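You operate a simulated robot arm through the tools that you are given. There is no shell and no other tool. Be economical: measure what you need, move in short steps, check, and stop when the job is done.

Carry out the task below with a simulated robot arm. There is one attempt and no reset: what you move stays moved.

## Task
Finish taping the white valve in the winder, then tape the grey one; stand both in the blue rack.
Fine: each ends with 4 turns in all.

Only the result counts: the job must be done as asked and must still hold three seconds after the hand-in. Knocking over, shifting, dropping, spilling or breaking anything else fails it.

## Robot
A 7-joint arm with a two-finger parallel gripper, fixed in place. Base frame: the origin is at the foot of the arm, x ahead of it, y to its left, z up; the work surface is at about z = 0.6. Lengths are in cm, angles in degrees, forces in N, time in s.
With the tool pointing down near the work surface it reaches from about 22 to 58 cm from the base axis. Its first joint turns from -66.0 to 66.0 degrees. Payload 2.5 kg.
The TCP is the grasp point between the finger pads, 2.3 cm short of the fingertips. In the tool frame z runs along the fingers and y along their closing line. The gripper opens to 9.4 cm. The fingers are 3.8 cm wide and 1 cm thick; the gripper's body (5.4 by 9.6 cm) begins 3.9 cm behind the TCP.
Orientation is told as [roll, pitch, yaw] about the base's x, y, z axes, in that order, counted from this pose: with the fingers straight down and closing along the base's y, the tool's x points along the base's -x, its y along +y and its z along -z.

## Interface
- The arm moves only by the tool jog_arm. Its argument "increments" is a list of rows, each a list of 7 numbers: the shift along the tool's x, y, z in cm, then the turn, a rotation vector about the tool's x, y, z in degrees, then the closure, from 0 (fully open) to 1 (shut). In form: [[tx, ty, tz, wx, wy, wz, fingers], ...]. A call has 1 to 20 rows; each row shifts and turns the commanded pose from where the row before left it, along the tool's axes as they then stand. Rows are played at 5 a second. More than 5 cm and 8.6 degrees between two rows, or a gripper value outside its range, and nothing of the call is played. A pose out of reach is approached as far as the arm can. The call stops where the force on the tool passes 40 N (or 10 N more than at its start, if that is more) or the arm is blocked; 0.2 s more then pass. The fingers move at their own pace (about 10.8 cm/s each) and stop on an object; they squeeze with about 40 N. The grip force told is the motor's: it shows also when the fingers shut on nothing. Time passes only in rows, and 0.2 s behind the last, so rows that do not move let the fingers close. The reply holds the time, the measured pose of the TCP, the force on the tool along the base axes, the opening and the grip force, in the units named above and with some noise.
- Cameras (640 x 400 px; columns grow to the right, rows downward): "scene" is fixed at [12.09, -41.38, 53.25]; the picture's right is [0.79, -0.61, 0.00], its down [-0.43, -0.55, -0.72] and it looks along [0.44, 0.57, -0.69] (base axes); focal length 343 px, centre (320, 200). "wrist" rides on the gripper at [8.6, 1.6, -7.4] in the tool frame; the picture's right is [-0.18, 0.98, 0.00], its down [-0.58, -0.11, -0.81] and it looks along [-0.79, -0.15, 0.59] (tool axes); focal length 243 px, centre (320, 200). There is no depth. A picture from a camera that has moved, and an enlarged one, comes with that camera's place and axes in the base frame and with its lens.
- camera(camera): a new picture of that camera. It takes no simulated time.
- close_up(camera, box): a new picture of the part [left, top, right, bottom] of that camera's present view, enlarged. It takes no simulated time.
- job_done(): hands the job in; it is judged then, once.

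Work in short steps. Places have to be worked out from the pictures, the camera data and where the tool is seen: move nearer, look again, correct. Check each grasp and each placing, and mend what went wrong. You have 120 turns and 64 pictures in all, those below and enlarged ones among them. Open the gripper and draw the arm clear of the work before you hand the job in, unless the task says otherwise; then end with one line.

The tools are called after ">>>" as a command line: name --pt "numbers of a row" for each row, then --argument value for the rest, lists and objects as JSON in quotes. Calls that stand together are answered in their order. jog_arm: Moves the arm, as the interface text tells. Its arguments: {"type":"object","properties":{"increments":{"type":"array","items":{"type":"array","items":{"type":"number"}}}},"required":["increments"]} The other tools are called the same way: camera (camera) takes a picture; close_up (camera, box) takes an enlarged picture of a part of a camera's view; job_done () hands the job in.

At the start:

```text
clock: 0.0
position: [42.24, -15.28, 28.25]
tool_rot: [0.1, 0.0, 0.0]
ft_force: [-0.3, -0.1, 0.1]
finger_gap: 9.39
gripper_force: 0.1
```

scene: 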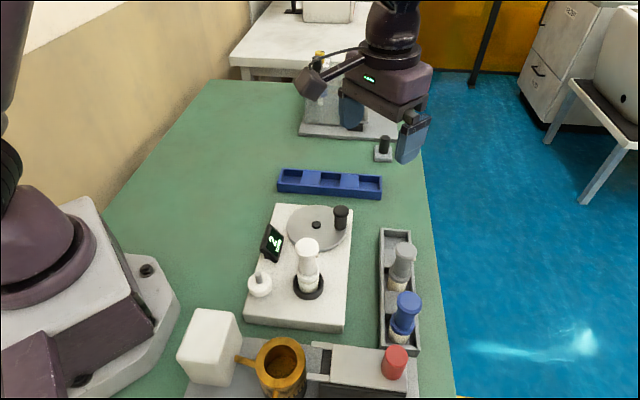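
wrist: 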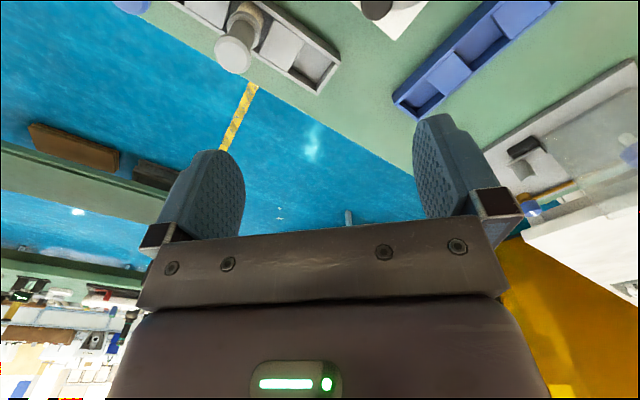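

The winder sits in the middle with a counter display; I take enlarged views of it and of the racks to understand them.

>>> close_up --camera "scene" --box '[230, 190, 360, 340]'

>>> close_up --camera "scene" --box '[260, 100, 450, 220]'

>>> close_up --camera "scene" --box '[170, 220, 450, 400]'

```text
2.67 times, centred on (295, 265) of scene
camera zoom: at [12.09, -41.38, 53.25], right [0.79, -0.61, 0.0], down [-0.43, -0.55, -0.72], along [0.44, 0.57, -0.69], focal length 915 px, centre (387, 27)
```

zoom: 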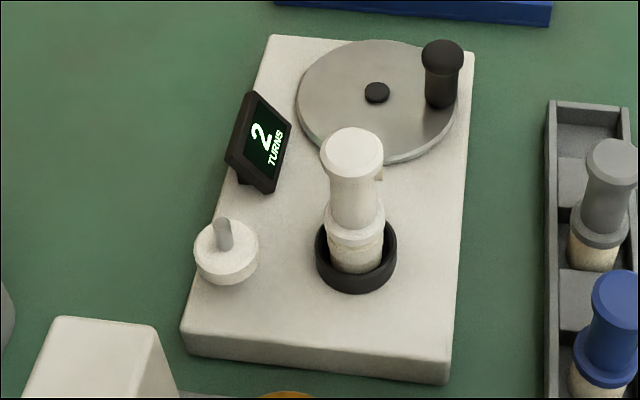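

```text
3.33 times, centred on (355, 160) of scene
camera zoom: at [12.09, -41.38, 53.25], right [0.79, -0.61, 0.0], down [-0.43, -0.55, -0.72], along [0.44, 0.57, -0.69], focal length 1144 px, centre (203, 333)
```

zoom: 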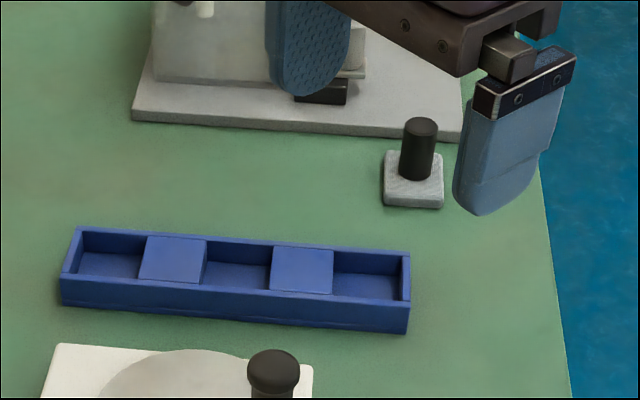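

```text
2.22 times, centred on (310, 310) of scene
camera zoom: at [12.09, -41.38, 53.25], right [0.79, -0.61, 0.0], down [-0.43, -0.55, -0.72], along [0.44, 0.57, -0.69], focal length 763 px, centre (342, -44)
```

zoom: 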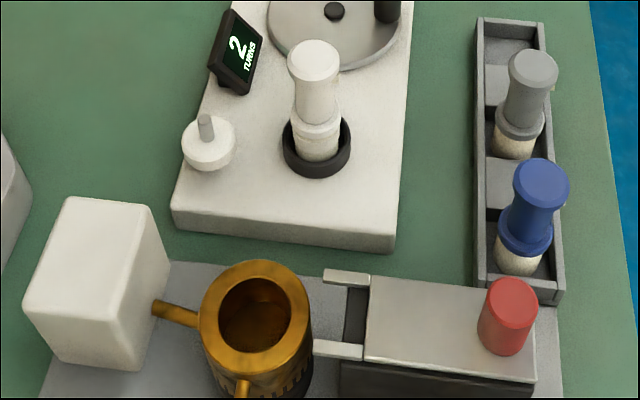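

Winder estimates: hub ≈ (38.9, -5.4), crank knob ≈ (42.0, -8.9) with its top at z ≈ 8.3, so the radius is about 4.7. White valve ≈ (29.5, -15.6), top ≈ 14.4. I move above the crank knob with the fingers half closed and look.

>>> jog_arm --pt "0 1.6 2 0 0 0 0.2" --pt "0 1.6 2 0 0 0 0.3" --pt "0 1.6 2 0 0 0 0.4" --pt "0.2 1.6 2 0 0 0 0.45" --pt "0 0 2 0 0 0 0.45" --pt "0 0 2 0 0 0 0.45" --pt "0 0 2 0 0 0 0.45" --pt "0 0 0 0 0 0 0.45"

>>> camera --camera "wrist"

>>> camera --camera "scene"

```text
clock: 1.8
position: [42.07, -8.86, 14.29]
tool_rot: [0.1, 0.0, 0.0]
ft_force: [0.5, -0.8, -0.2]
finger_gap: 5.17
gripper_force: 0.0
```

```text
58 pictures are left
camera wrist: at [33.47, -7.2, 21.49], right [0.18, 0.98, 0.0], down [0.58, -0.11, 0.81], along [0.79, -0.15, -0.59], focal length 243 px, centre (320, 200)
```

wrist: 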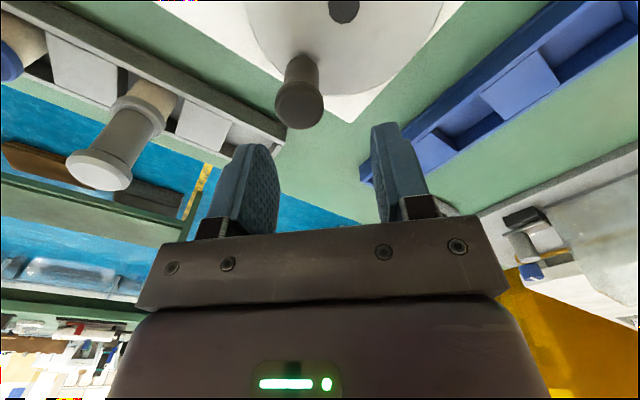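

```text
57 pictures are left
```

scene: 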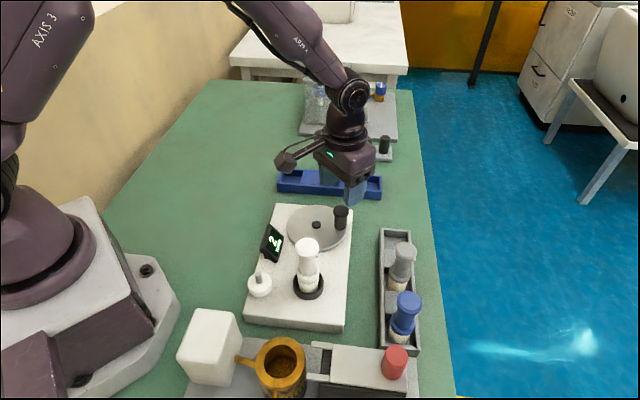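

Triangulating with both cameras: the hub is at ≈ (37.9, -6.8), z ≈ 5.6, and the knob top at ≈ (41.1, -9.8), z ≈ 9.3. I correct sideways and descend to z ≈ 11 for a check.

>>> jog_arm --pt "0.5 -0.5 0 0 0 0 0.45" --pt "0.45 -0.45 0 0 0 0 0.45" --pt "0 0 1.1 0 0 0 0.45" --pt "0 0 1 0 0 0 0.45" --pt "0 0 0 0 0 0 0.45"

>>> camera --camera "wrist"

>>> close_up --camera "scene" --box '[240, 140, 400, 300]'

```text
clock: 3.0
position: [41.19, -9.8, 12.27]
tool_rot: [0.1, 0.0, 0.1]
ft_force: [-0.4, 0.1, -0.3]
finger_gap: 5.15
gripper_force: 0.0
```

```text
56 pictures are left
camera wrist: at [32.52, -8.05, 19.61], right [0.18, 0.98, 0.0], down [0.58, -0.11, 0.81], along [0.79, -0.15, -0.59], focal length 243 px, centre (320, 200)
```

wrist: 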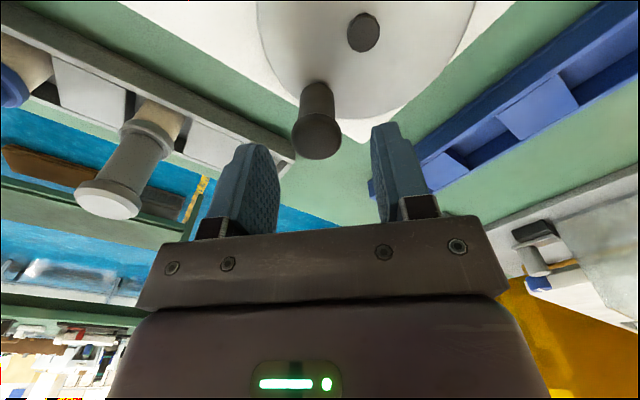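

```text
2.50 times, centred on (320, 220) of scene
camera zoom: at [12.09, -41.38, 53.25], right [0.79, -0.61, 0.0], down [-0.43, -0.55, -0.72], along [0.44, 0.57, -0.69], focal length 858 px, centre (320, 150)
```

zoom: 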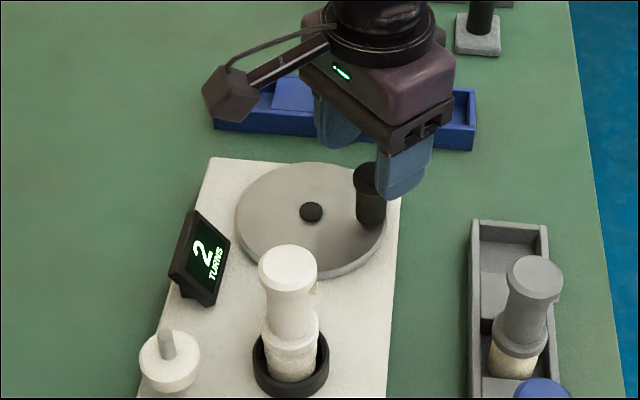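

Knob confirmed near (41.0, -9.8), centred between the fingers. I descend to z ≈ 8.2 (tips ≈ 5.9, above the disc) and close.

>>> jog_arm --pt "0.1 0 1 0 0 0 0.45" --pt "0.1 0 1 0 0 0 0.45" --pt "0 0 1 0 0 0 0.45" --pt "0 0 1 0 0 0 0.45" --pt "0 0 0 0 0 0 0.7" --pt "0 0 0 0 0 0 1" --pt "0 0 0 0 0 0 1"

>>> camera --camera "wrist"

```text
clock: 4.6
position: [40.91, -9.9, 8.06]
tool_rot: [-0.1, 0.0, -0.1]
ft_force: [2.5, -2.2, -4.8]
finger_gap: 2.79
gripper_force: 45.0
```

```text
54 pictures are left
camera wrist: at [32.26, -8.14, 15.5], right [0.18, 0.98, 0.0], down [0.58, -0.11, 0.81], along [0.79, -0.15, -0.59], focal length 243 px, centre (320, 200)
```

wrist: 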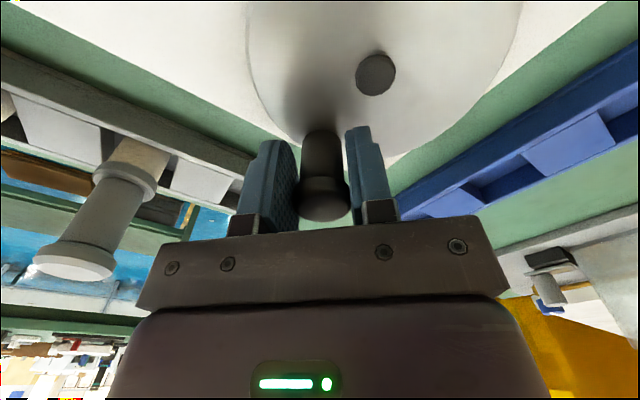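

The knob is gripped (gap 2.8). I try 45° of circle clockwise about (37.8, -6.8), radius 4.4, and watch the forces.

>>> jog_arm --pt "0.525 -0.449 0 0 0 0 1" --pt "0.588 -0.36 0 0 0 0 1" --pt "0.638 -0.265 0 0 0 0 1" --pt "0.672 -0.161 0 0 0 0 1" --pt "0.688 -0.054 0 0 0 0 1"

>>> close_up --camera "scene" --box '[240, 140, 400, 300]'

```text
clock: 5.8
position: [37.73, -11.3, 8.14]
tool_rot: [-0.1, 0.1, -0.1]
ft_force: [1.1, -15.6, -20.3]
finger_gap: 2.77
gripper_force: 44.7
```

```text
2.50 times, centred on (320, 220) of scene
camera zoom: at [12.1, -41.38, 53.24], right [0.79, -0.61, 0.0], down [-0.43, -0.55, -0.72], along [0.44, 0.57, -0.69], focal length 858 px, centre (320, 150)
```

zoom: 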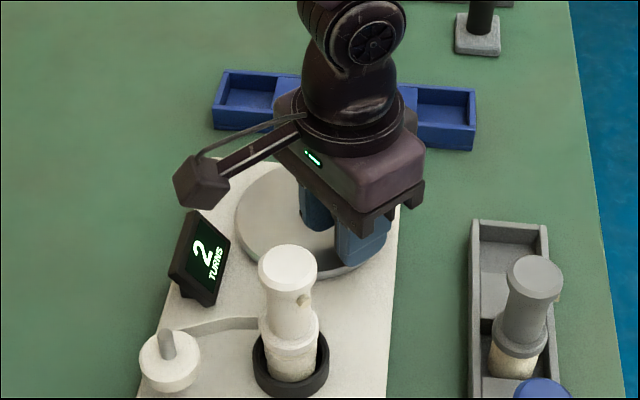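

Tape is being drawn onto the valve, so clockwise works; the outward force suggests a radius of ≈ 4.45 about (37.8, -6.85). I continue 45° and check clearance to the display.

>>> jog_arm --pt "0.676 -0.125 0 0 0 0 1" --pt "0.679 0.163 0 0 0 0 1" --pt "0.645 0.267 0 0 0 0 1" --pt "0.596 0.365 0 0 0 0 1" --pt "0.531 0.453 0 0 0 0 1"

>>> close_up --camera "scene" --box '[240, 150, 360, 300]'

>>> camera --camera "wrist"

```text
clock: 7.0
position: [34.52, -10.15, 8.12]
tool_rot: [-0.2, 0.2, -0.1]
ft_force: [-13.5, -15.4, -5.9]
finger_gap: 2.78
gripper_force: 45.1
```

```text
2.67 times, centred on (300, 225) of scene
camera zoom: at [12.09, -41.38, 53.25], right [0.79, -0.61, 0.0], down [-0.43, -0.55, -0.72], along [0.44, 0.57, -0.69], focal length 915 px, centre (373, 133)
```

zoom: 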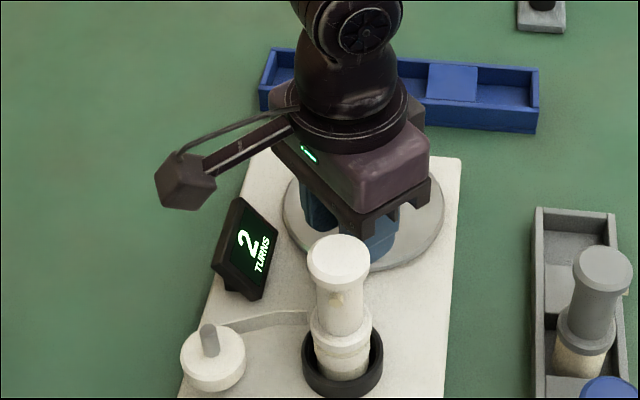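

```text
51 pictures are left
camera wrist: at [25.9, -8.36, 15.55], right [0.19, 0.98, 0.0], down [0.58, -0.11, 0.8], along [0.79, -0.15, -0.59], focal length 243 px, centre (320, 200)
```

wrist: 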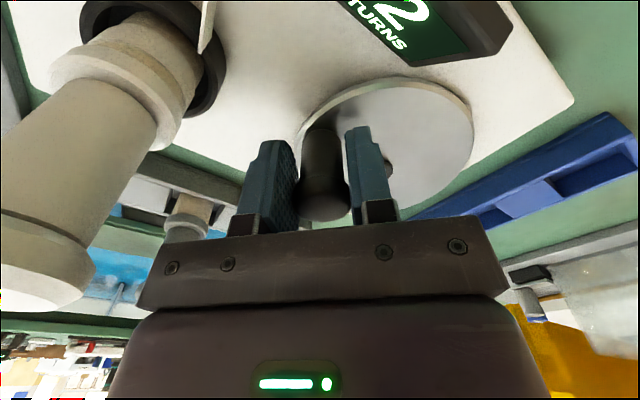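

Counter is progressing and tape is feeding. A circle fit through the measured points gives hub (37.58, -6.65) and r ≈ 4.65. The display corner comes close to the fingertips on the next arc, so I regrip 0.7 cm higher first.

>>> jog_arm --pt "0.13 -0.15 0 0 0 0 0.55" --pt "0 0 0 0 0 0 0.55" --pt "0 0 0.0 0 0 0 0.55" --pt "0 0 -0.7 0 0 0 0.55" --pt "0 0 0 0 0 0 1" --pt "0 0 0 0 0 0 1" --pt "0 0 0 0 0 0 1"

>>> camera --camera "wrist"

```text
clock: 8.6
position: [34.49, -9.95, 8.79]
tool_rot: [0.0, 0.1, 0.1]
ft_force: [2.1, -0.1, -5.5]
finger_gap: 2.82
gripper_force: 45.2
```

```text
50 pictures are left
camera wrist: at [25.84, -8.38, 16.23], right [0.18, 0.98, 0.0], down [0.58, -0.11, 0.81], along [0.79, -0.15, -0.59], focal length 243 px, centre (320, 200)
```

wrist: 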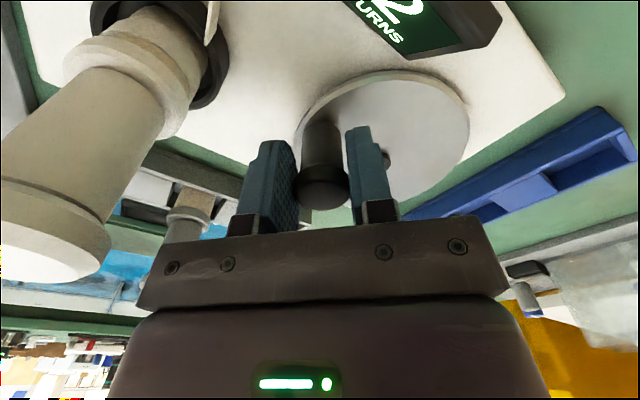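

Regripped with little residual force; I continue 45° past the display side.

>>> jog_arm --pt "0.482 0.527 0 0 0 0 1" --pt "0.395 0.595 0 0 0 0 1" --pt "0.296 0.65 0 0 0 0 1" --pt "0.19 0.688 0 0 0 0 1" --pt "0.081 0.709 0 0 0 0 1"

>>> camera --camera "wrist"

```text
clock: 9.8
position: [33.09, -7.13, 8.92]
tool_rot: [0.1, 0.0, 0.1]
ft_force: [15.8, -0.5, -32.2]
finger_gap: 2.79
gripper_force: 44.9
```

```text
49 pictures are left
camera wrist: at [24.43, -5.3, 16.23], right [0.18, 0.98, 0.0], down [0.58, -0.11, 0.81], along [0.79, -0.15, -0.59], focal length 243 px, centre (320, 200)
```

wrist: 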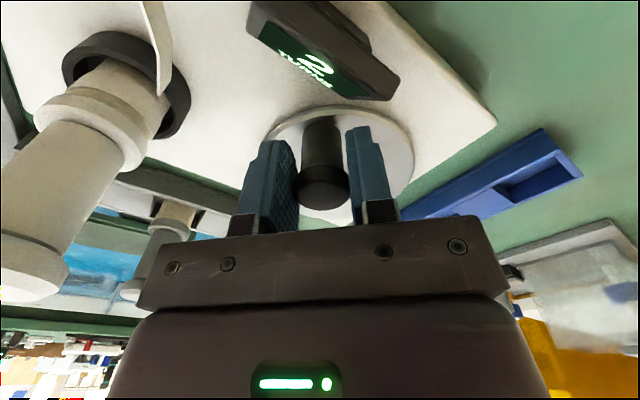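

Forces show my circle is slightly off here (pulled +x), so I release, shift 0.2 cm to neutral, regrip and go on 45°, with the centre refined to (37.75, -6.85) and r ≈ 4.47.

>>> jog_arm --pt "-0.1 0 0 0 0 0 0.6" --pt "-0.1 0 0 0 0 0 0.6" --pt "0 0 0 0 0 0 0.6" --pt "0 0 0 0 0 0 1" --pt "0 0 0 0 0 0 1" --pt "0 0 0 0 0 0 1" --pt "-0.03 0.701 0 0 0 0 1" --pt "-0.139 0.686 0 0 0 0 1" --pt "-0.246 0.657 0 0 0 0 1" --pt "-0.346 0.61 0 0 0 0 1" --pt "-0.436 0.549 0 0 0 0 1"

```text
clock: 12.2
position: [34.54, -3.68, 8.97]
tool_rot: [0.1, 0.0, 0.1]
ft_force: [-12.3, 11.8, 41.9]
finger_gap: 2.78
gripper_force: 44.6
```

Forces built up (partly vertical), so I release to relax them and read the free values.

>>> jog_arm --pt "0.05 0.05 0 0 0 0 0.6" --pt "0.05 0.05 0 0 0 0 0.6" --pt "0 0 0 0 0 0 0.6"

>>> camera --camera "wrist"

```text
clock: 13.0
position: [34.45, -3.65, 8.87]
tool_rot: [0.0, 0.0, 0.0]
ft_force: [-0.6, 0.0, -1.0]
finger_gap: 3.75
gripper_force: 0.0
```

```text
48 pictures are left
camera wrist: at [25.75, -1.95, 16.25], right [0.18, 0.98, 0.0], down [0.58, -0.11, 0.81], along [0.79, -0.15, -0.59], focal length 243 px, centre (320, 200)
```

wrist: 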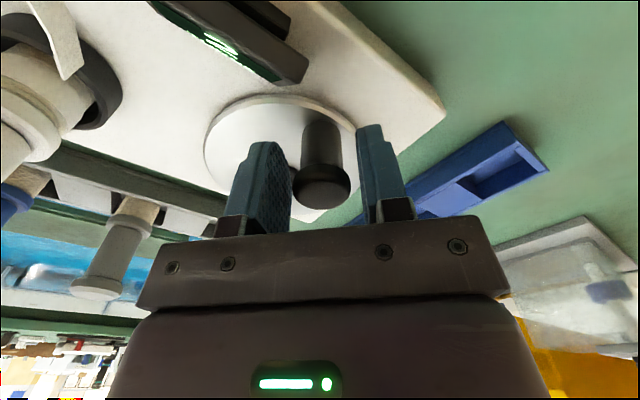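

Refit: hub (37.65, -6.75), r ≈ 4.54, handle at ≈ -224°. I regrip and continue 45°.

>>> jog_arm --pt "0.05 0.05 0 0 0 0 1" --pt "0 0 0 0 0 0 1" --pt "0 0 0 0 0 0 1" --pt "-0.533 0.472 0 0 0 0 1" --pt "-0.601 0.383 0 0 0 0 1" --pt "-0.653 0.284 0 0 0 0 1" --pt "-0.69 0.178 0 0 0 0 1" --pt "-0.709 0.068 0 0 0 0 1"

```text
clock: 14.8
position: [37.62, -2.2, 8.81]
tool_rot: [0.0, 0.2, 0.0]
ft_force: [-0.3, -7.2, -0.8]
finger_gap: 2.82
gripper_force: 44.7
```

Forces are low, so the circle is good now. I continue another 90° without regripping.

>>> jog_arm --pt "-0.711 -0.043 0 0 0 0 1" --pt "-0.696 -0.154 0 0 0 0 1" --pt "-0.663 -0.261 0 0 0 0 1" --pt "-0.614 -0.361 0 0 0 0 1" --pt "-0.55 -0.453 0 0 0 0 1"

>>> close_up --camera "scene" --box '[240, 150, 360, 300]'

```text
clock: 16.0
position: [40.69, -3.56, 8.9]
tool_rot: [0.0, 0.1, 0.0]
ft_force: [-7.1, -7.3, 2.5]
finger_gap: 2.83
gripper_force: 45.2
```

```text
2.67 times, centred on (300, 225) of scene
camera zoom: at [12.09, -41.38, 53.25], right [0.79, -0.61, 0.0], down [-0.43, -0.55, -0.72], along [0.44, 0.57, -0.69], focal length 915 px, centre (373, 133)
```

zoom: 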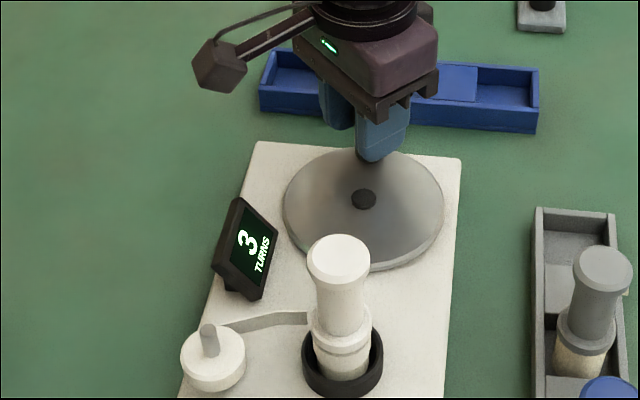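

The counter already shows 3 at about 270° of crank, so I keep going carefully and watch when it flips next. Next 90° brings me to the start angle.

>>> jog_arm --pt "-0.472 -0.533 0 0 0 0 1" --pt "-0.383 -0.601 0 0 0 0 1" --pt "-0.284 -0.653 0 0 0 0 1" --pt "-0.178 -0.69 0 0 0 0 1" --pt "-0.068 -0.709 0 0 0 0 1" --pt "0.043 -0.711 0 0 0 0 1" --pt "0.154 -0.696 0 0 0 0 1" --pt "0.261 -0.663 0 0 0 0 1" --pt "0.361 -0.614 0 0 0 0 1" --pt "0.453 -0.55 0 0 0 0 1"

>>> close_up --camera "scene" --box '[240, 150, 360, 300]'

```text
clock: 18.2
position: [40.85, -9.83, 8.96]
tool_rot: [0.0, -0.1, 0.2]
ft_force: [-3.0, 4.3, 7.3]
finger_gap: 2.8
gripper_force: 44.5
```

```text
2.67 times, centred on (300, 225) of scene
camera zoom: at [12.09, -41.37, 53.25], right [0.79, -0.61, 0.0], down [-0.43, -0.55, -0.72], along [0.44, 0.57, -0.69], focal length 915 px, centre (373, 133)
```

zoom: 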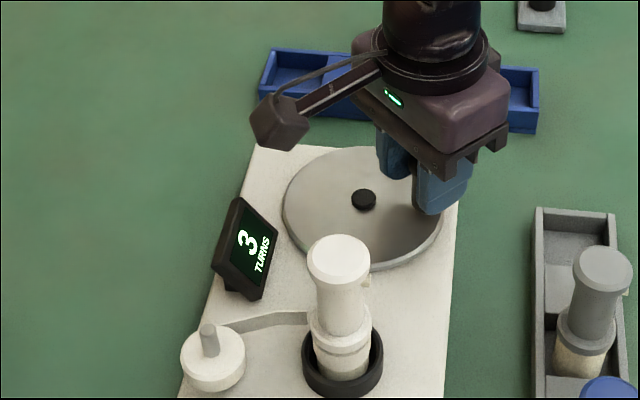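

One full revolution done: counter 3 and the valve's port is back at its start bearing. Second revolution, first 90°.

>>> jog_arm --pt "0.533 -0.472 0 0 0 0 1" --pt "0.601 -0.383 0 0 0 0 1" --pt "0.653 -0.284 0 0 0 0 1" --pt "0.69 -0.178 0 0 0 0 1" --pt "0.709 -0.068 0 0 0 0 1" --pt "0.711 0.043 0 0 0 0 1" --pt "0.696 0.154 0 0 0 0 1" --pt "0.663 0.261 0 0 0 0 1" --pt "0.614 0.361 0 0 0 0 1" --pt "0.55 0.453 0 0 0 0 1"

```text
clock: 20.4
position: [34.42, -9.98, 8.94]
tool_rot: [-0.1, -0.1, 0.0]
ft_force: [8.2, 7.0, -2.7]
finger_gap: 2.82
gripper_force: 44.9
```

Low forces; next 90° past the display.

>>> jog_arm --pt "0.472 0.533 0 0 0 0 1" --pt "0.383 0.601 0 0 0 0 1" --pt "0.284 0.653 0 0 0 0 1" --pt "0.178 0.69 0 0 0 0 1" --pt "0.068 0.709 0 0 0 0 1" --pt "-0.043 0.711 0 0 0 0 1" --pt "-0.154 0.696 0 0 0 0 1" --pt "-0.261 0.663 0 0 0 0 1" --pt "-0.361 0.614 0 0 0 0 1" --pt "-0.453 0.55 0 0 0 0 1"

>>> close_up --camera "scene" --box '[240, 150, 360, 300]'

```text
clock: 21.4
position: [33.24, -7.58, 8.91]
tool_rot: [0.0, -0.2, 0.0]
ft_force: [1.7, 0.4, -3.8]
finger_gap: 2.82
gripper_force: 44.4
stopped in row 5: the force on the tool passed its limit (the readings are from after the stop); the commanded pose is now the measured one
```

```text
2.67 times, centred on (300, 225) of scene
camera zoom: at [12.09, -41.38, 53.25], right [0.79, -0.61, 0.0], down [-0.43, -0.55, -0.72], along [0.44, 0.57, -0.69], focal length 915 px, centre (373, 133)
```

zoom: 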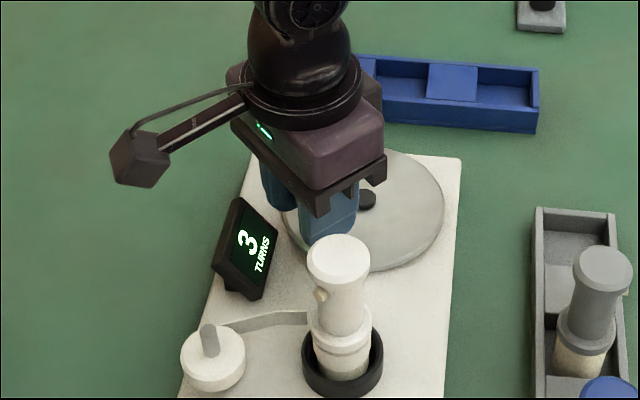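

It stopped near the display side; I check with the wrist camera whether a finger touches the display.

>>> close_up --camera "wrist" --box '[200, 0, 440, 220]'

```text
1.82 times, centred on (320, 110) of wrist
camera zoom: at [24.54, -5.92, 16.25], right [0.18, 0.98, 0.0], down [0.58, -0.11, 0.81], along [0.79, -0.15, -0.59], focal length 441 px, centre (320, 364)
```

zoom: 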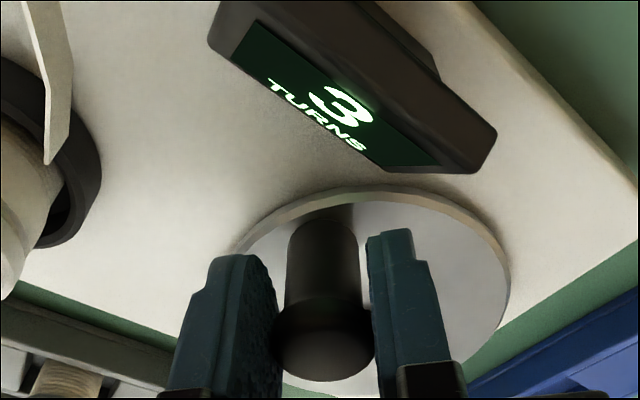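

The fingers are clear of the display; it was only wedged grip force. I release, regrip and continue to ≈ -223°.

>>> jog_arm --pt "0 0 0 0 0 0 0.6" --pt "0 0 0 0 0 0 0.6" --pt "0 0 0 0 0 0 1" --pt "0 0 0 0 0 0 1" --pt "0 0 0 0 0 0 1" --pt "0.017 0.673 0 0 0 0 1" --pt "-0.031 0.706 0 0 0 0 1" --pt "-0.14 0.691 0 0 0 0 1" --pt "-0.248 0.662 0 0 0 0 1" --pt "-0.348 0.614 0 0 0 0 1" --pt "-0.439 0.553 0 0 0 0 1"

```text
clock: 23.8
position: [34.38, -3.61, 8.89]
tool_rot: [0.1, 0.0, 0.0]
ft_force: [-11.9, 10.7, 25.4]
finger_gap: 2.83
gripper_force: 45.1
```

Relax the grip with a slight outward shift, then go on 90° as in the first revolution.

>>> jog_arm --pt "0.05 0.05 0 0 0 0 0.6" --pt "0 0 0 0 0 0 0.6" --pt "0 0 0 0 0 0 1" --pt "0 0 0 0 0 0 1" --pt "0 0 0 0 0 0 1" --pt "-0.533 0.472 0 0 0 0 1" --pt "-0.601 0.383 0 0 0 0 1" --pt "-0.653 0.284 0 0 0 0 1" --pt "-0.69 0.178 0 0 0 0 1" --pt "-0.709 0.068 0 0 0 0 1"

>>> close_up --camera "scene" --box '[240, 150, 360, 300]'

```text
clock: 26.0
position: [37.47, -2.3, 8.86]
tool_rot: [0.0, -0.1, 0.0]
ft_force: [0.2, -1.4, 2.8]
finger_gap: 2.85
gripper_force: 44.9
```

```text
2.67 times, centred on (300, 225) of scene
camera zoom: at [12.09, -41.38, 53.25], right [0.79, -0.61, 0.0], down [-0.43, -0.55, -0.72], along [0.44, 0.57, -0.69], focal length 915 px, centre (373, 133)
```

zoom: 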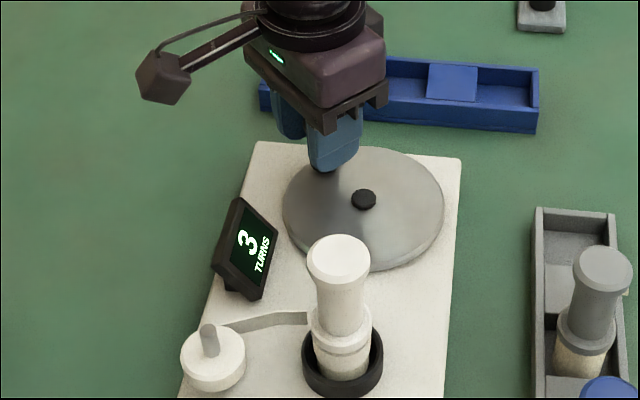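

Still 3 at ~1.62 revolutions. I continue 45° and look again.

>>> jog_arm --pt "-0.711 -0.043 0 0 0 0 1" --pt "-0.696 -0.154 0 0 0 0 1" --pt "-0.663 -0.261 0 0 0 0 1" --pt "-0.614 -0.361 0 0 0 0 1" --pt "-0.55 -0.453 0 0 0 0 1"

>>> close_up --camera "scene" --box '[240, 150, 360, 300]'

```text
clock: 27.2
position: [40.76, -3.59, 8.96]
tool_rot: [0.1, 0.0, 0.0]
ft_force: [-0.6, -0.6, 0.1]
finger_gap: 2.82
gripper_force: 45.1
```

```text
2.67 times, centred on (300, 225) of scene
camera zoom: at [12.09, -41.37, 53.25], right [0.79, -0.61, 0.0], down [-0.43, -0.55, -0.72], along [0.44, 0.57, -0.69], focal length 915 px, centre (373, 133)
```

zoom: 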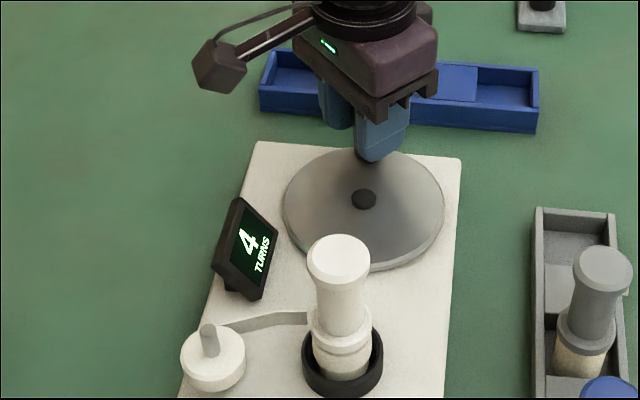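

Counter shows 4. I add a further 45° for margin (well short of 5), release and retreat upward.

>>> jog_arm --pt "-0.472 -0.533 0 0 0 0 1" --pt "-0.383 -0.601 0 0 0 0 1" --pt "-0.284 -0.653 0 0 0 0 1" --pt "-0.178 -0.69 0 0 0 0 1" --pt "-0.068 -0.709 0 0 0 0 1" --pt "0 0 0 0 0 0 0.6" --pt "0 0 0 0 0 0 0.5" --pt "0 0 0 0 0 0 0.5" --pt "0 0 -2 0 0 0 0.5" --pt "0 0 -2 0 0 0 0.5" --pt "0 0 -3 0 0 0 0.3" --pt "0 0 -3 0 0 0 0.3" --pt "0 0 -3 0 0 0 0.3" --pt "0 0 -3 0 0 0 0.3"

>>> camera --camera "scene"

>>> camera --camera "wrist"

```text
clock: 30.2
position: [42.08, -6.65, 24.87]
tool_rot: [0.0, -0.2, 0.0]
ft_force: [-0.1, -0.5, 0.1]
finger_gap: 6.59
gripper_force: 0.1
```

```text
41 pictures are left
```

scene: 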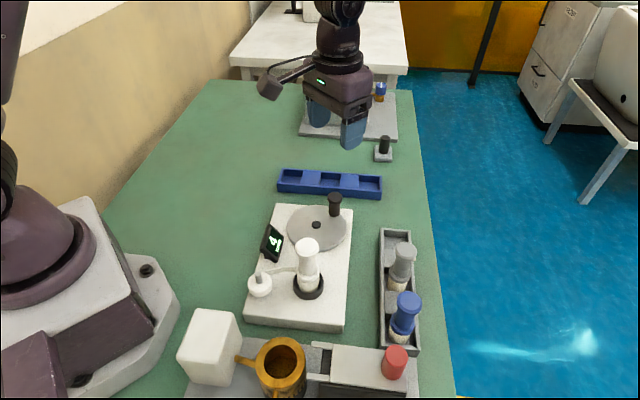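

```text
40 pictures are left
camera wrist: at [33.46, -4.94, 32.2], right [0.18, 0.98, 0.0], down [0.58, -0.11, 0.81], along [0.79, -0.15, -0.59], focal length 243 px, centre (320, 200)
```

wrist: 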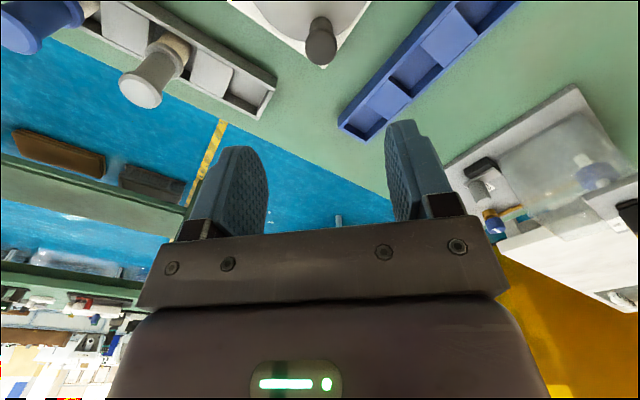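

Counter reads 4. Estimated: white valve ≈ (29.8, -15.2), top z ≈ 14; grey valve ≈ (42.5, -23.6), top ≈ 10.7; blue slots ≈ left (44.1, 10.9), middle (50.5, 4.5). I move above the white valve with the gripper open.

>>> jog_arm --pt "2.46 -1.71 0.9 0 0 0 0" --pt "2.46 -1.71 0.9 0 0 0 0" --pt "2.46 -1.71 0.9 0 0 0 0" --pt "2.46 -1.71 0.9 0 0 0 0" --pt "2.46 -1.71 0.9 0 0 0 0" --pt "0 0 0 0 0 0 0"

>>> camera --camera "wrist"

>>> camera --camera "scene"

```text
clock: 31.6
position: [29.85, -15.31, 20.44]
tool_rot: [0.0, -0.1, 0.0]
ft_force: [-0.7, -0.2, 0.0]
finger_gap: 9.39
gripper_force: 0.0
```

```text
39 pictures are left
camera wrist: at [21.12, -13.65, 27.87], right [0.18, 0.98, 0.0], down [0.58, -0.11, 0.81], along [0.79, -0.15, -0.59], focal length 243 px, centre (320, 200)
```

wrist: 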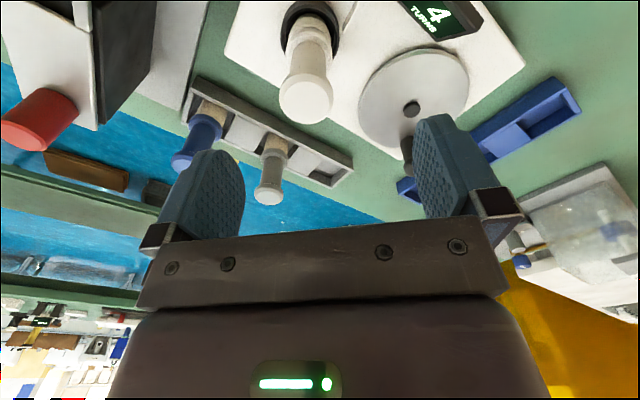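

```text
38 pictures are left
```

scene: 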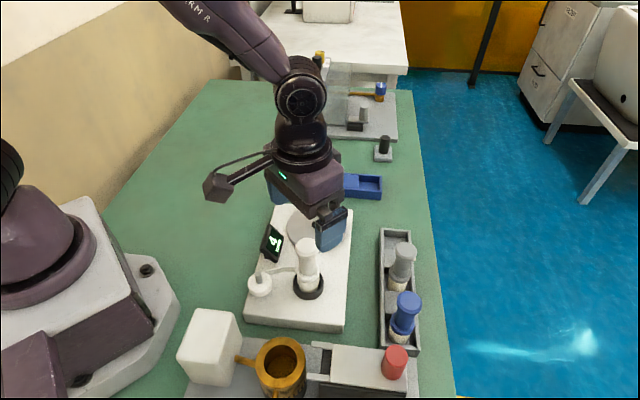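

Refined: white valve at (29.25, -16.05), top ≈ 14.5. I centre over it, descend to z ≈ 11.5 and close on the neck.

>>> jog_arm --pt "0.55 -0.75 0 0 0 0 0" --pt "0 0 2 0 0 0 0" --pt "0 0 2 0 0 0 0" --pt "0 0 2 0 0 0 0" --pt "0 0 1.5 0 0 0 0" --pt "0 0 1.4 0 0 0 0" --pt "0 0 0 0 0 0 0"

>>> camera --camera "wrist"

>>> close_up --camera "scene" --box '[240, 180, 380, 320]'

```text
clock: 33.2
position: [29.22, -16.05, 11.46]
tool_rot: [0.0, -0.1, 0.0]
ft_force: [0.2, -0.4, 0.6]
finger_gap: 9.39
gripper_force: 0.1
```

```text
37 pictures are left
camera wrist: at [20.57, -14.3, 18.84], right [0.18, 0.98, 0.0], down [0.58, -0.11, 0.81], along [0.79, -0.15, -0.59], focal length 243 px, centre (320, 200)
```

wrist: 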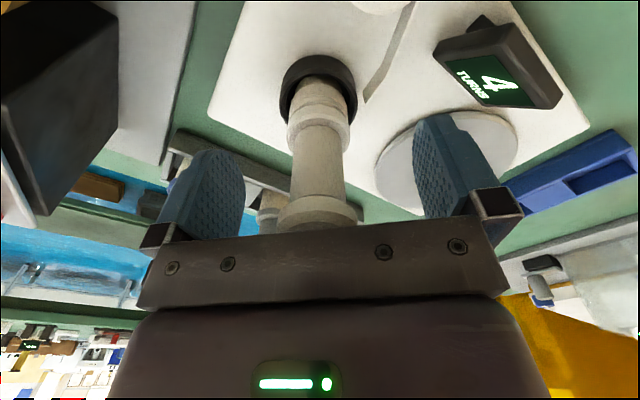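

```text
2.86 times, centred on (310, 250) of scene
camera zoom: at [12.09, -41.38, 53.25], right [0.79, -0.61, 0.0], down [-0.43, -0.55, -0.72], along [0.44, 0.57, -0.69], focal length 980 px, centre (349, 57)
```

zoom: 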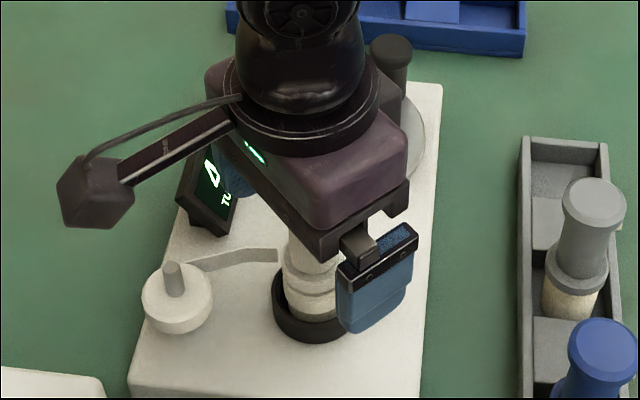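

The valve is centred between the fingers, clear of the palm. I close and check.

>>> jog_arm --pt "0 0 0 0 0 0 0.5" --pt "0 0 0 0 0 0 1" --pt "0 0 0 0 0 0 1" --pt "0 0 0 0 0 0 1"

```text
clock: 34.2
position: [29.17, -15.89, 11.48]
tool_rot: [0.0, -0.2, 0.1]
ft_force: [-0.5, 0.2, 0.2]
finger_gap: 3.31
gripper_force: 40.1
```

Gripped at 3.31. I lift gently 1 cm, then further.

>>> jog_arm --pt "0 0 -0.5 0 0 0 1" --pt "0 0 -0.5 0 0 0 1" --pt "0 0 -1 0 0 0 1" --pt "0 0 -1.5 0 0 0 1" --pt "0 0 -1.5 0 0 0 1" --pt "0 0 -1.5 0 0 0 1"

>>> close_up --camera "scene" --box '[220, 140, 400, 320]'

>>> camera --camera "wrist"

```text
clock: 35.6
position: [29.25, -16.13, 17.89]
tool_rot: [0.0, -0.1, 0.0]
ft_force: [-0.8, 0.1, -0.9]
finger_gap: 3.3
gripper_force: 40.0
```

```text
2.22 times, centred on (310, 230) of scene
camera zoom: at [12.09, -41.38, 53.25], right [0.79, -0.61, 0.0], down [-0.43, -0.55, -0.72], along [0.44, 0.57, -0.69], focal length 763 px, centre (342, 133)
```

zoom: 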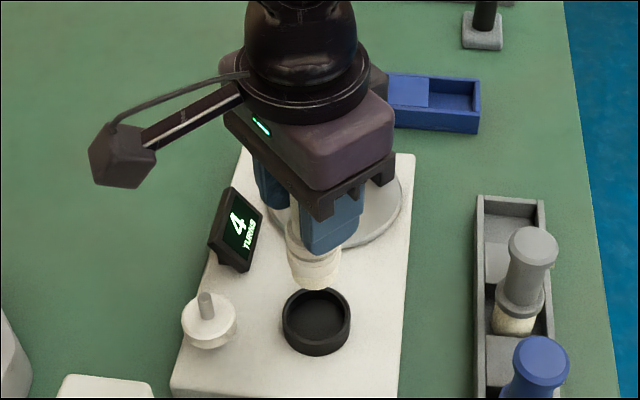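

```text
34 pictures are left
camera wrist: at [20.57, -14.37, 25.4], right [0.18, 0.98, 0.0], down [0.58, -0.11, 0.81], along [0.79, -0.15, -0.59], focal length 243 px, centre (320, 200)
```

wrist: 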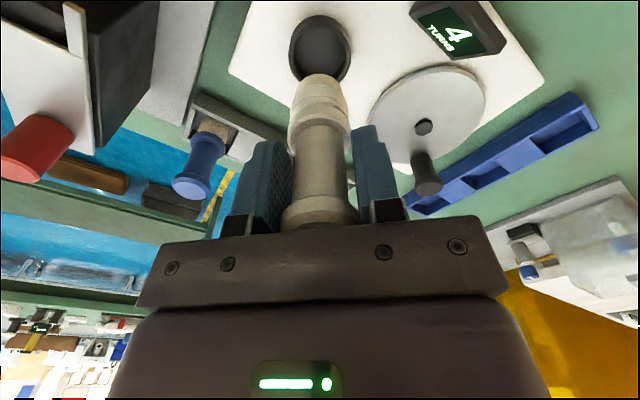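

The white valve is held and lifted and the counter still shows 4. I move it above the left blue slot (≈ 43.5, 10.5) and look for precise alignment.

>>> jog_arm --pt "0 0 -2 0 0 0 1" --pt "-1.43 2.66 0 0 0 0 1" --pt "-1.43 2.66 0 0 0 0 1" --pt "-1.43 2.66 0 0 0 0 1" --pt "-1.43 2.66 0 0 0 0 1" --pt "-1.43 2.66 0 0 0 0 1" --pt "-1.43 2.66 0 0 0 0 1" --pt "-1.43 2.66 0 0 0 0 1" --pt "-1.43 2.66 0 0 0 0 1" --pt "-1.43 2.66 0 0 0 0 1" --pt "-1.43 2.66 0 0 0 0 1" --pt "0 0 2 0 0 0 1" --pt "0 0 0 0 0 0 1"

>>> camera --camera "wrist"

>>> close_up --camera "scene" --box '[240, 80, 420, 220]'

```text
clock: 38.4
position: [43.64, 10.43, 17.9]
tool_rot: [0.1, -0.1, 0.0]
ft_force: [0.6, -0.5, -1.5]
finger_gap: 3.28
gripper_force: 40.1
```

```text
33 pictures are left
camera wrist: at [34.97, 12.18, 25.24], right [0.18, 0.98, 0.0], down [0.58, -0.11, 0.81], along [0.79, -0.15, -0.59], focal length 243 px, centre (320, 200)
```

wrist: 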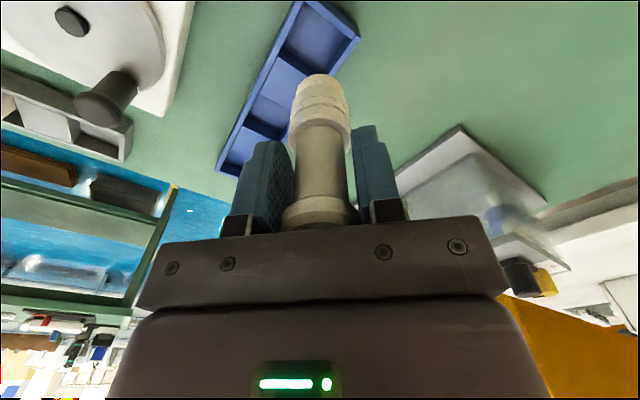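

```text
2.86 times, centred on (330, 150) of scene
camera zoom: at [12.09, -41.37, 53.25], right [0.79, -0.61, 0.0], down [-0.43, -0.55, -0.72], along [0.44, 0.57, -0.69], focal length 980 px, centre (291, 343)
```

zoom: 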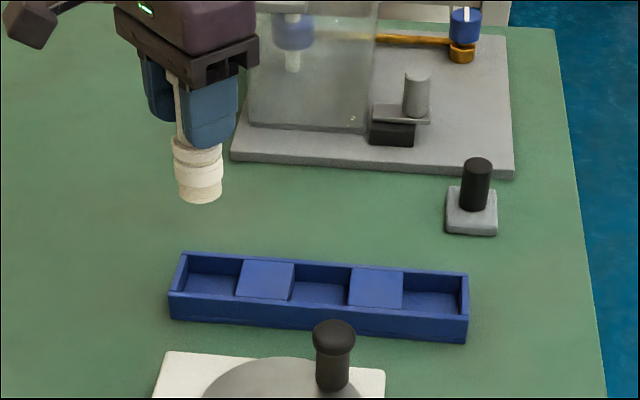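

Left slot centre triangulates to ≈ (43.77, 10.07). I shift there, descend to z ≈ 11 and verify.

>>> jog_arm --pt "-0.12 -0.36 0 0 0 0 1" --pt "0 0 2 0 0 0 1" --pt "0 0 2 0 0 0 1" --pt "0 0 1.5 0 0 0 1" --pt "0 0 1 0 0 0 1" --pt "0 0 0 0 0 0 1"

>>> camera --camera "wrist"

>>> close_up --camera "scene" --box '[260, 120, 390, 210]'

```text
clock: 39.8
position: [43.71, 9.99, 11.49]
tool_rot: [0.0, 0.0, 0.0]
ft_force: [-0.4, -0.3, -0.9]
finger_gap: 3.28
gripper_force: 40.2
```

```text
31 pictures are left
camera wrist: at [35.01, 11.77, 18.84], right [0.18, 0.98, 0.0], down [0.58, -0.11, 0.81], along [0.79, -0.15, -0.59], focal length 243 px, centre (320, 200)
```

wrist: 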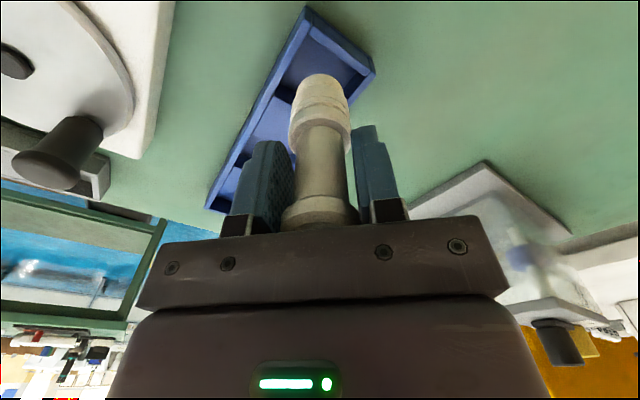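

```text
4.44 times, centred on (325, 165) of scene
camera zoom: at [12.09, -41.38, 53.25], right [0.79, -0.61, 0.0], down [-0.43, -0.55, -0.72], along [0.44, 0.57, -0.69], focal length 1525 px, centre (298, 356)
```

zoom: 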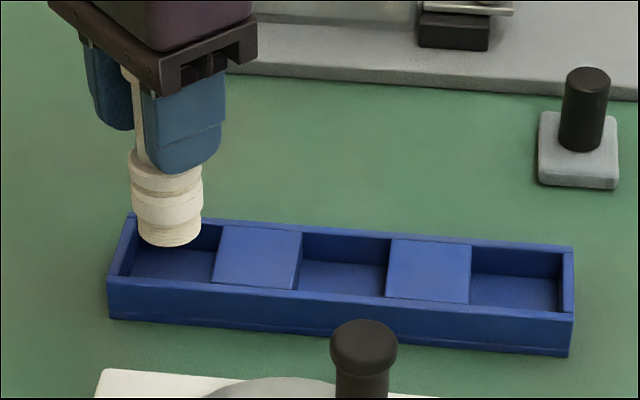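

The valve is over the slot. I lower in small steps until it seats.

>>> jog_arm --pt "0 0 0.7 0 0 0 1" --pt "0 0 0.7 0 0 0 1" --pt "0 0 0.5 0 0 0 1" --pt "0 0 0.3 0 0 0 1" --pt "0 0 0.2 0 0 0 1" --pt "0 0 0 0 0 0 1"

>>> close_up --camera "scene" --box '[260, 120, 390, 210]'

```text
clock: 41.2
position: [43.65, 10.18, 9.16]
tool_rot: [0.0, -0.2, 0.0]
ft_force: [-0.1, 0.0, -2.3]
finger_gap: 3.29
gripper_force: 40.2
```

```text
4.44 times, centred on (325, 165) of scene
camera zoom: at [12.09, -41.38, 53.25], right [0.79, -0.61, 0.0], down [-0.43, -0.55, -0.72], along [0.44, 0.57, -0.69], focal length 1525 px, centre (298, 356)
```

zoom: 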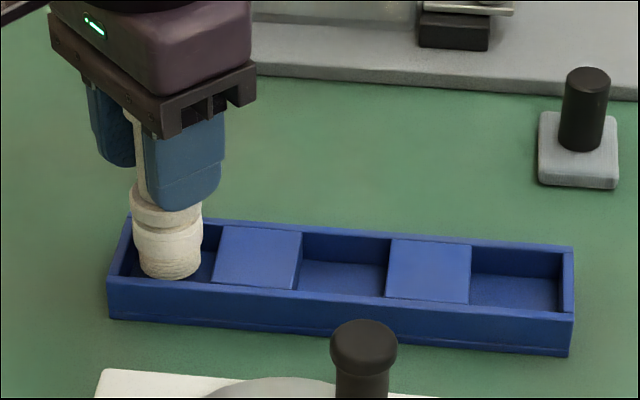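

Well centred in the slot; about 0.8 cm left. I lower on in fine steps.

>>> jog_arm --pt "0 0 0.2 0 0 0 1" --pt "0 0 0.2 0 0 0 1" --pt "0 0 0.15 0 0 0 1" --pt "0 0 0.15 0 0 0 1" --pt "0 0 0 0 0 0 1"

```text
clock: 42.4
position: [43.93, 10.17, 8.44]
tool_rot: [0.0, -0.1, 0.0]
ft_force: [-1.1, -0.7, -1.0]
finger_gap: 3.28
gripper_force: 39.2
```

>>> jog_arm --pt "0 0 0.12 0 0 0 1" --pt "0 0 0.12 0 0 0 1" --pt "0 0 0.12 0 0 0 1" --pt "0 0 0 0 0 0 1"

>>> close_up --camera "scene" --box '[260, 120, 390, 210]'

```text
clock: 43.4
position: [43.77, 10.17, 8.13]
tool_rot: [0.0, -0.1, 0.0]
ft_force: [-2.8, -0.4, 9.4]
finger_gap: 3.29
gripper_force: 39.7
```

```text
4.44 times, centred on (325, 165) of scene
camera zoom: at [12.08, -41.38, 53.25], right [0.79, -0.61, 0.0], down [-0.43, -0.55, -0.72], along [0.44, 0.57, -0.69], focal length 1525 px, centre (298, 356)
```

zoom: 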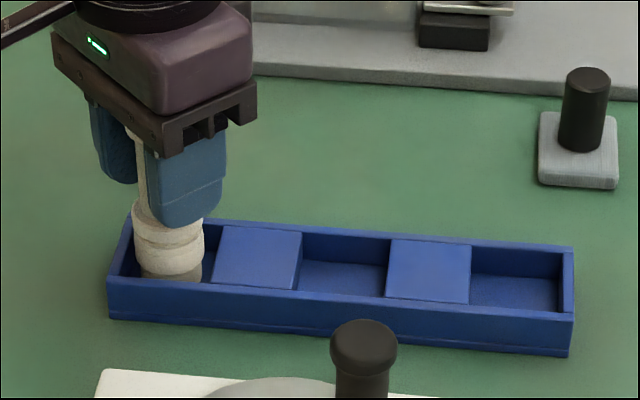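

Floor contact (9 N upward) at the expected height. I open and rise straight up.

>>> jog_arm --pt "0 0 0 0 0 0 0.6" --pt "0 0 0 0 0 0 0.4" --pt "0 0 0 0 0 0 0.2" --pt "0 0 0 0 0 0 0" --pt "0 0 -1 0 0 0 0" --pt "0 0 -2 0 0 0 0" --pt "0 0 -3 0 0 0 0" --pt "0 0 -3 0 0 0 0" --pt "0 0 -3 0 0 0 0"

>>> close_up --camera "scene" --box '[240, 100, 440, 350]'

```text
clock: 45.4
position: [43.63, 10.14, 20.3]
tool_rot: [0.1, 0.1, 0.0]
ft_force: [0.0, 0.1, -1.0]
finger_gap: 9.38
gripper_force: 0.3
```

```text
1.60 times, centred on (340, 225) of scene
camera zoom: at [12.09, -41.38, 53.25], right [0.79, -0.61, 0.0], down [-0.43, -0.55, -0.72], along [0.44, 0.57, -0.69], focal length 549 px, centre (288, 160)
```

zoom: 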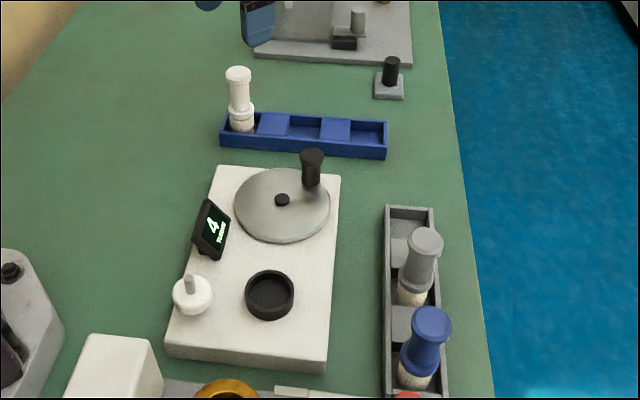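

White valve stands in the rack. Next I move above the grey valve (≈ 42.3, -23.7) with the gripper open, and look.

>>> jog_arm --pt "0.13 -3.4 0 0 0 0 0" --pt "0.13 -3.4 0 0 0 0 0" --pt "0.13 -3.4 0 0 0 0 0" --pt "0.13 -3.4 0 0 0 0 0" --pt "0.13 -3.4 0 0 0 0 0" --pt "0.13 -3.4 0 0 0 0 0" --pt "0.13 -3.4 0 0 0 0 0" --pt "0.13 -3.4 0 0 0 0 0" --pt "0.13 -3.4 0 0 0 0 0" --pt "0.13 -3.24 0 0 0 0 0" --pt "0 0 2 0 0 0 0" --pt "0 0 0 0 0 0 0"

>>> camera --camera "wrist"

```text
clock: 48.0
position: [42.36, -23.84, 17.79]
tool_rot: [0.0, -0.1, 0.1]
ft_force: [-0.2, 0.0, 0.1]
finger_gap: 9.43
gripper_force: 0.0
```

```text
26 pictures are left
camera wrist: at [33.78, -22.06, 25.22], right [0.18, 0.98, 0.0], down [0.58, -0.11, 0.81], along [0.79, -0.15, -0.59], focal length 243 px, centre (320, 200)
```

wrist: 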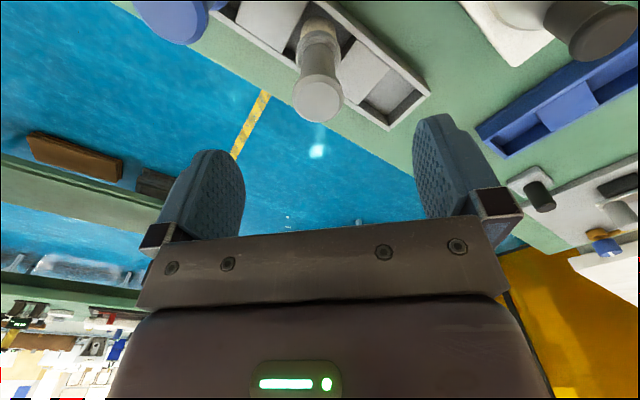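

Grey valve at (42.2, -23.8), top ≈ 11.3. I descend to z ≈ 8.3 and grip.

>>> jog_arm --pt "0.15 0 2 0 0 0 0" --pt "0 0 2 0 0 0 0" --pt "0 0 2 0 0 0 0" --pt "0 0 2 0 0 0 0" --pt "0 0 1.5 0 0 0 0" --pt "0 0 0 0 0 0 0"

>>> camera --camera "wrist"

```text
clock: 49.4
position: [42.3, -23.69, 8.43]
tool_rot: [-0.1, -0.2, 0.0]
ft_force: [-0.3, 0.4, -0.5]
finger_gap: 9.4
gripper_force: 0.1
```

```text
25 pictures are left
camera wrist: at [33.63, -22.01, 15.82], right [0.18, 0.98, 0.0], down [0.58, -0.11, 0.81], along [0.79, -0.15, -0.59], focal length 243 px, centre (320, 200)
```

wrist: 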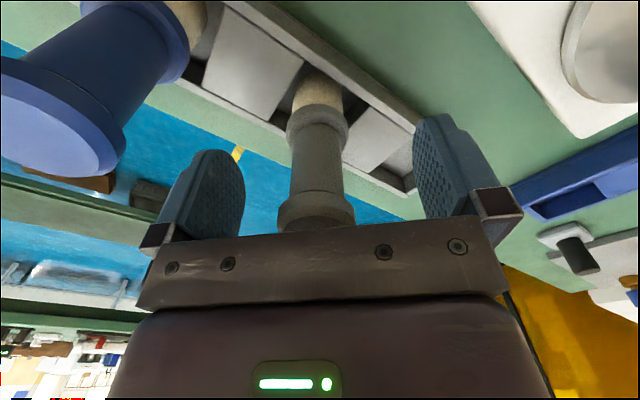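

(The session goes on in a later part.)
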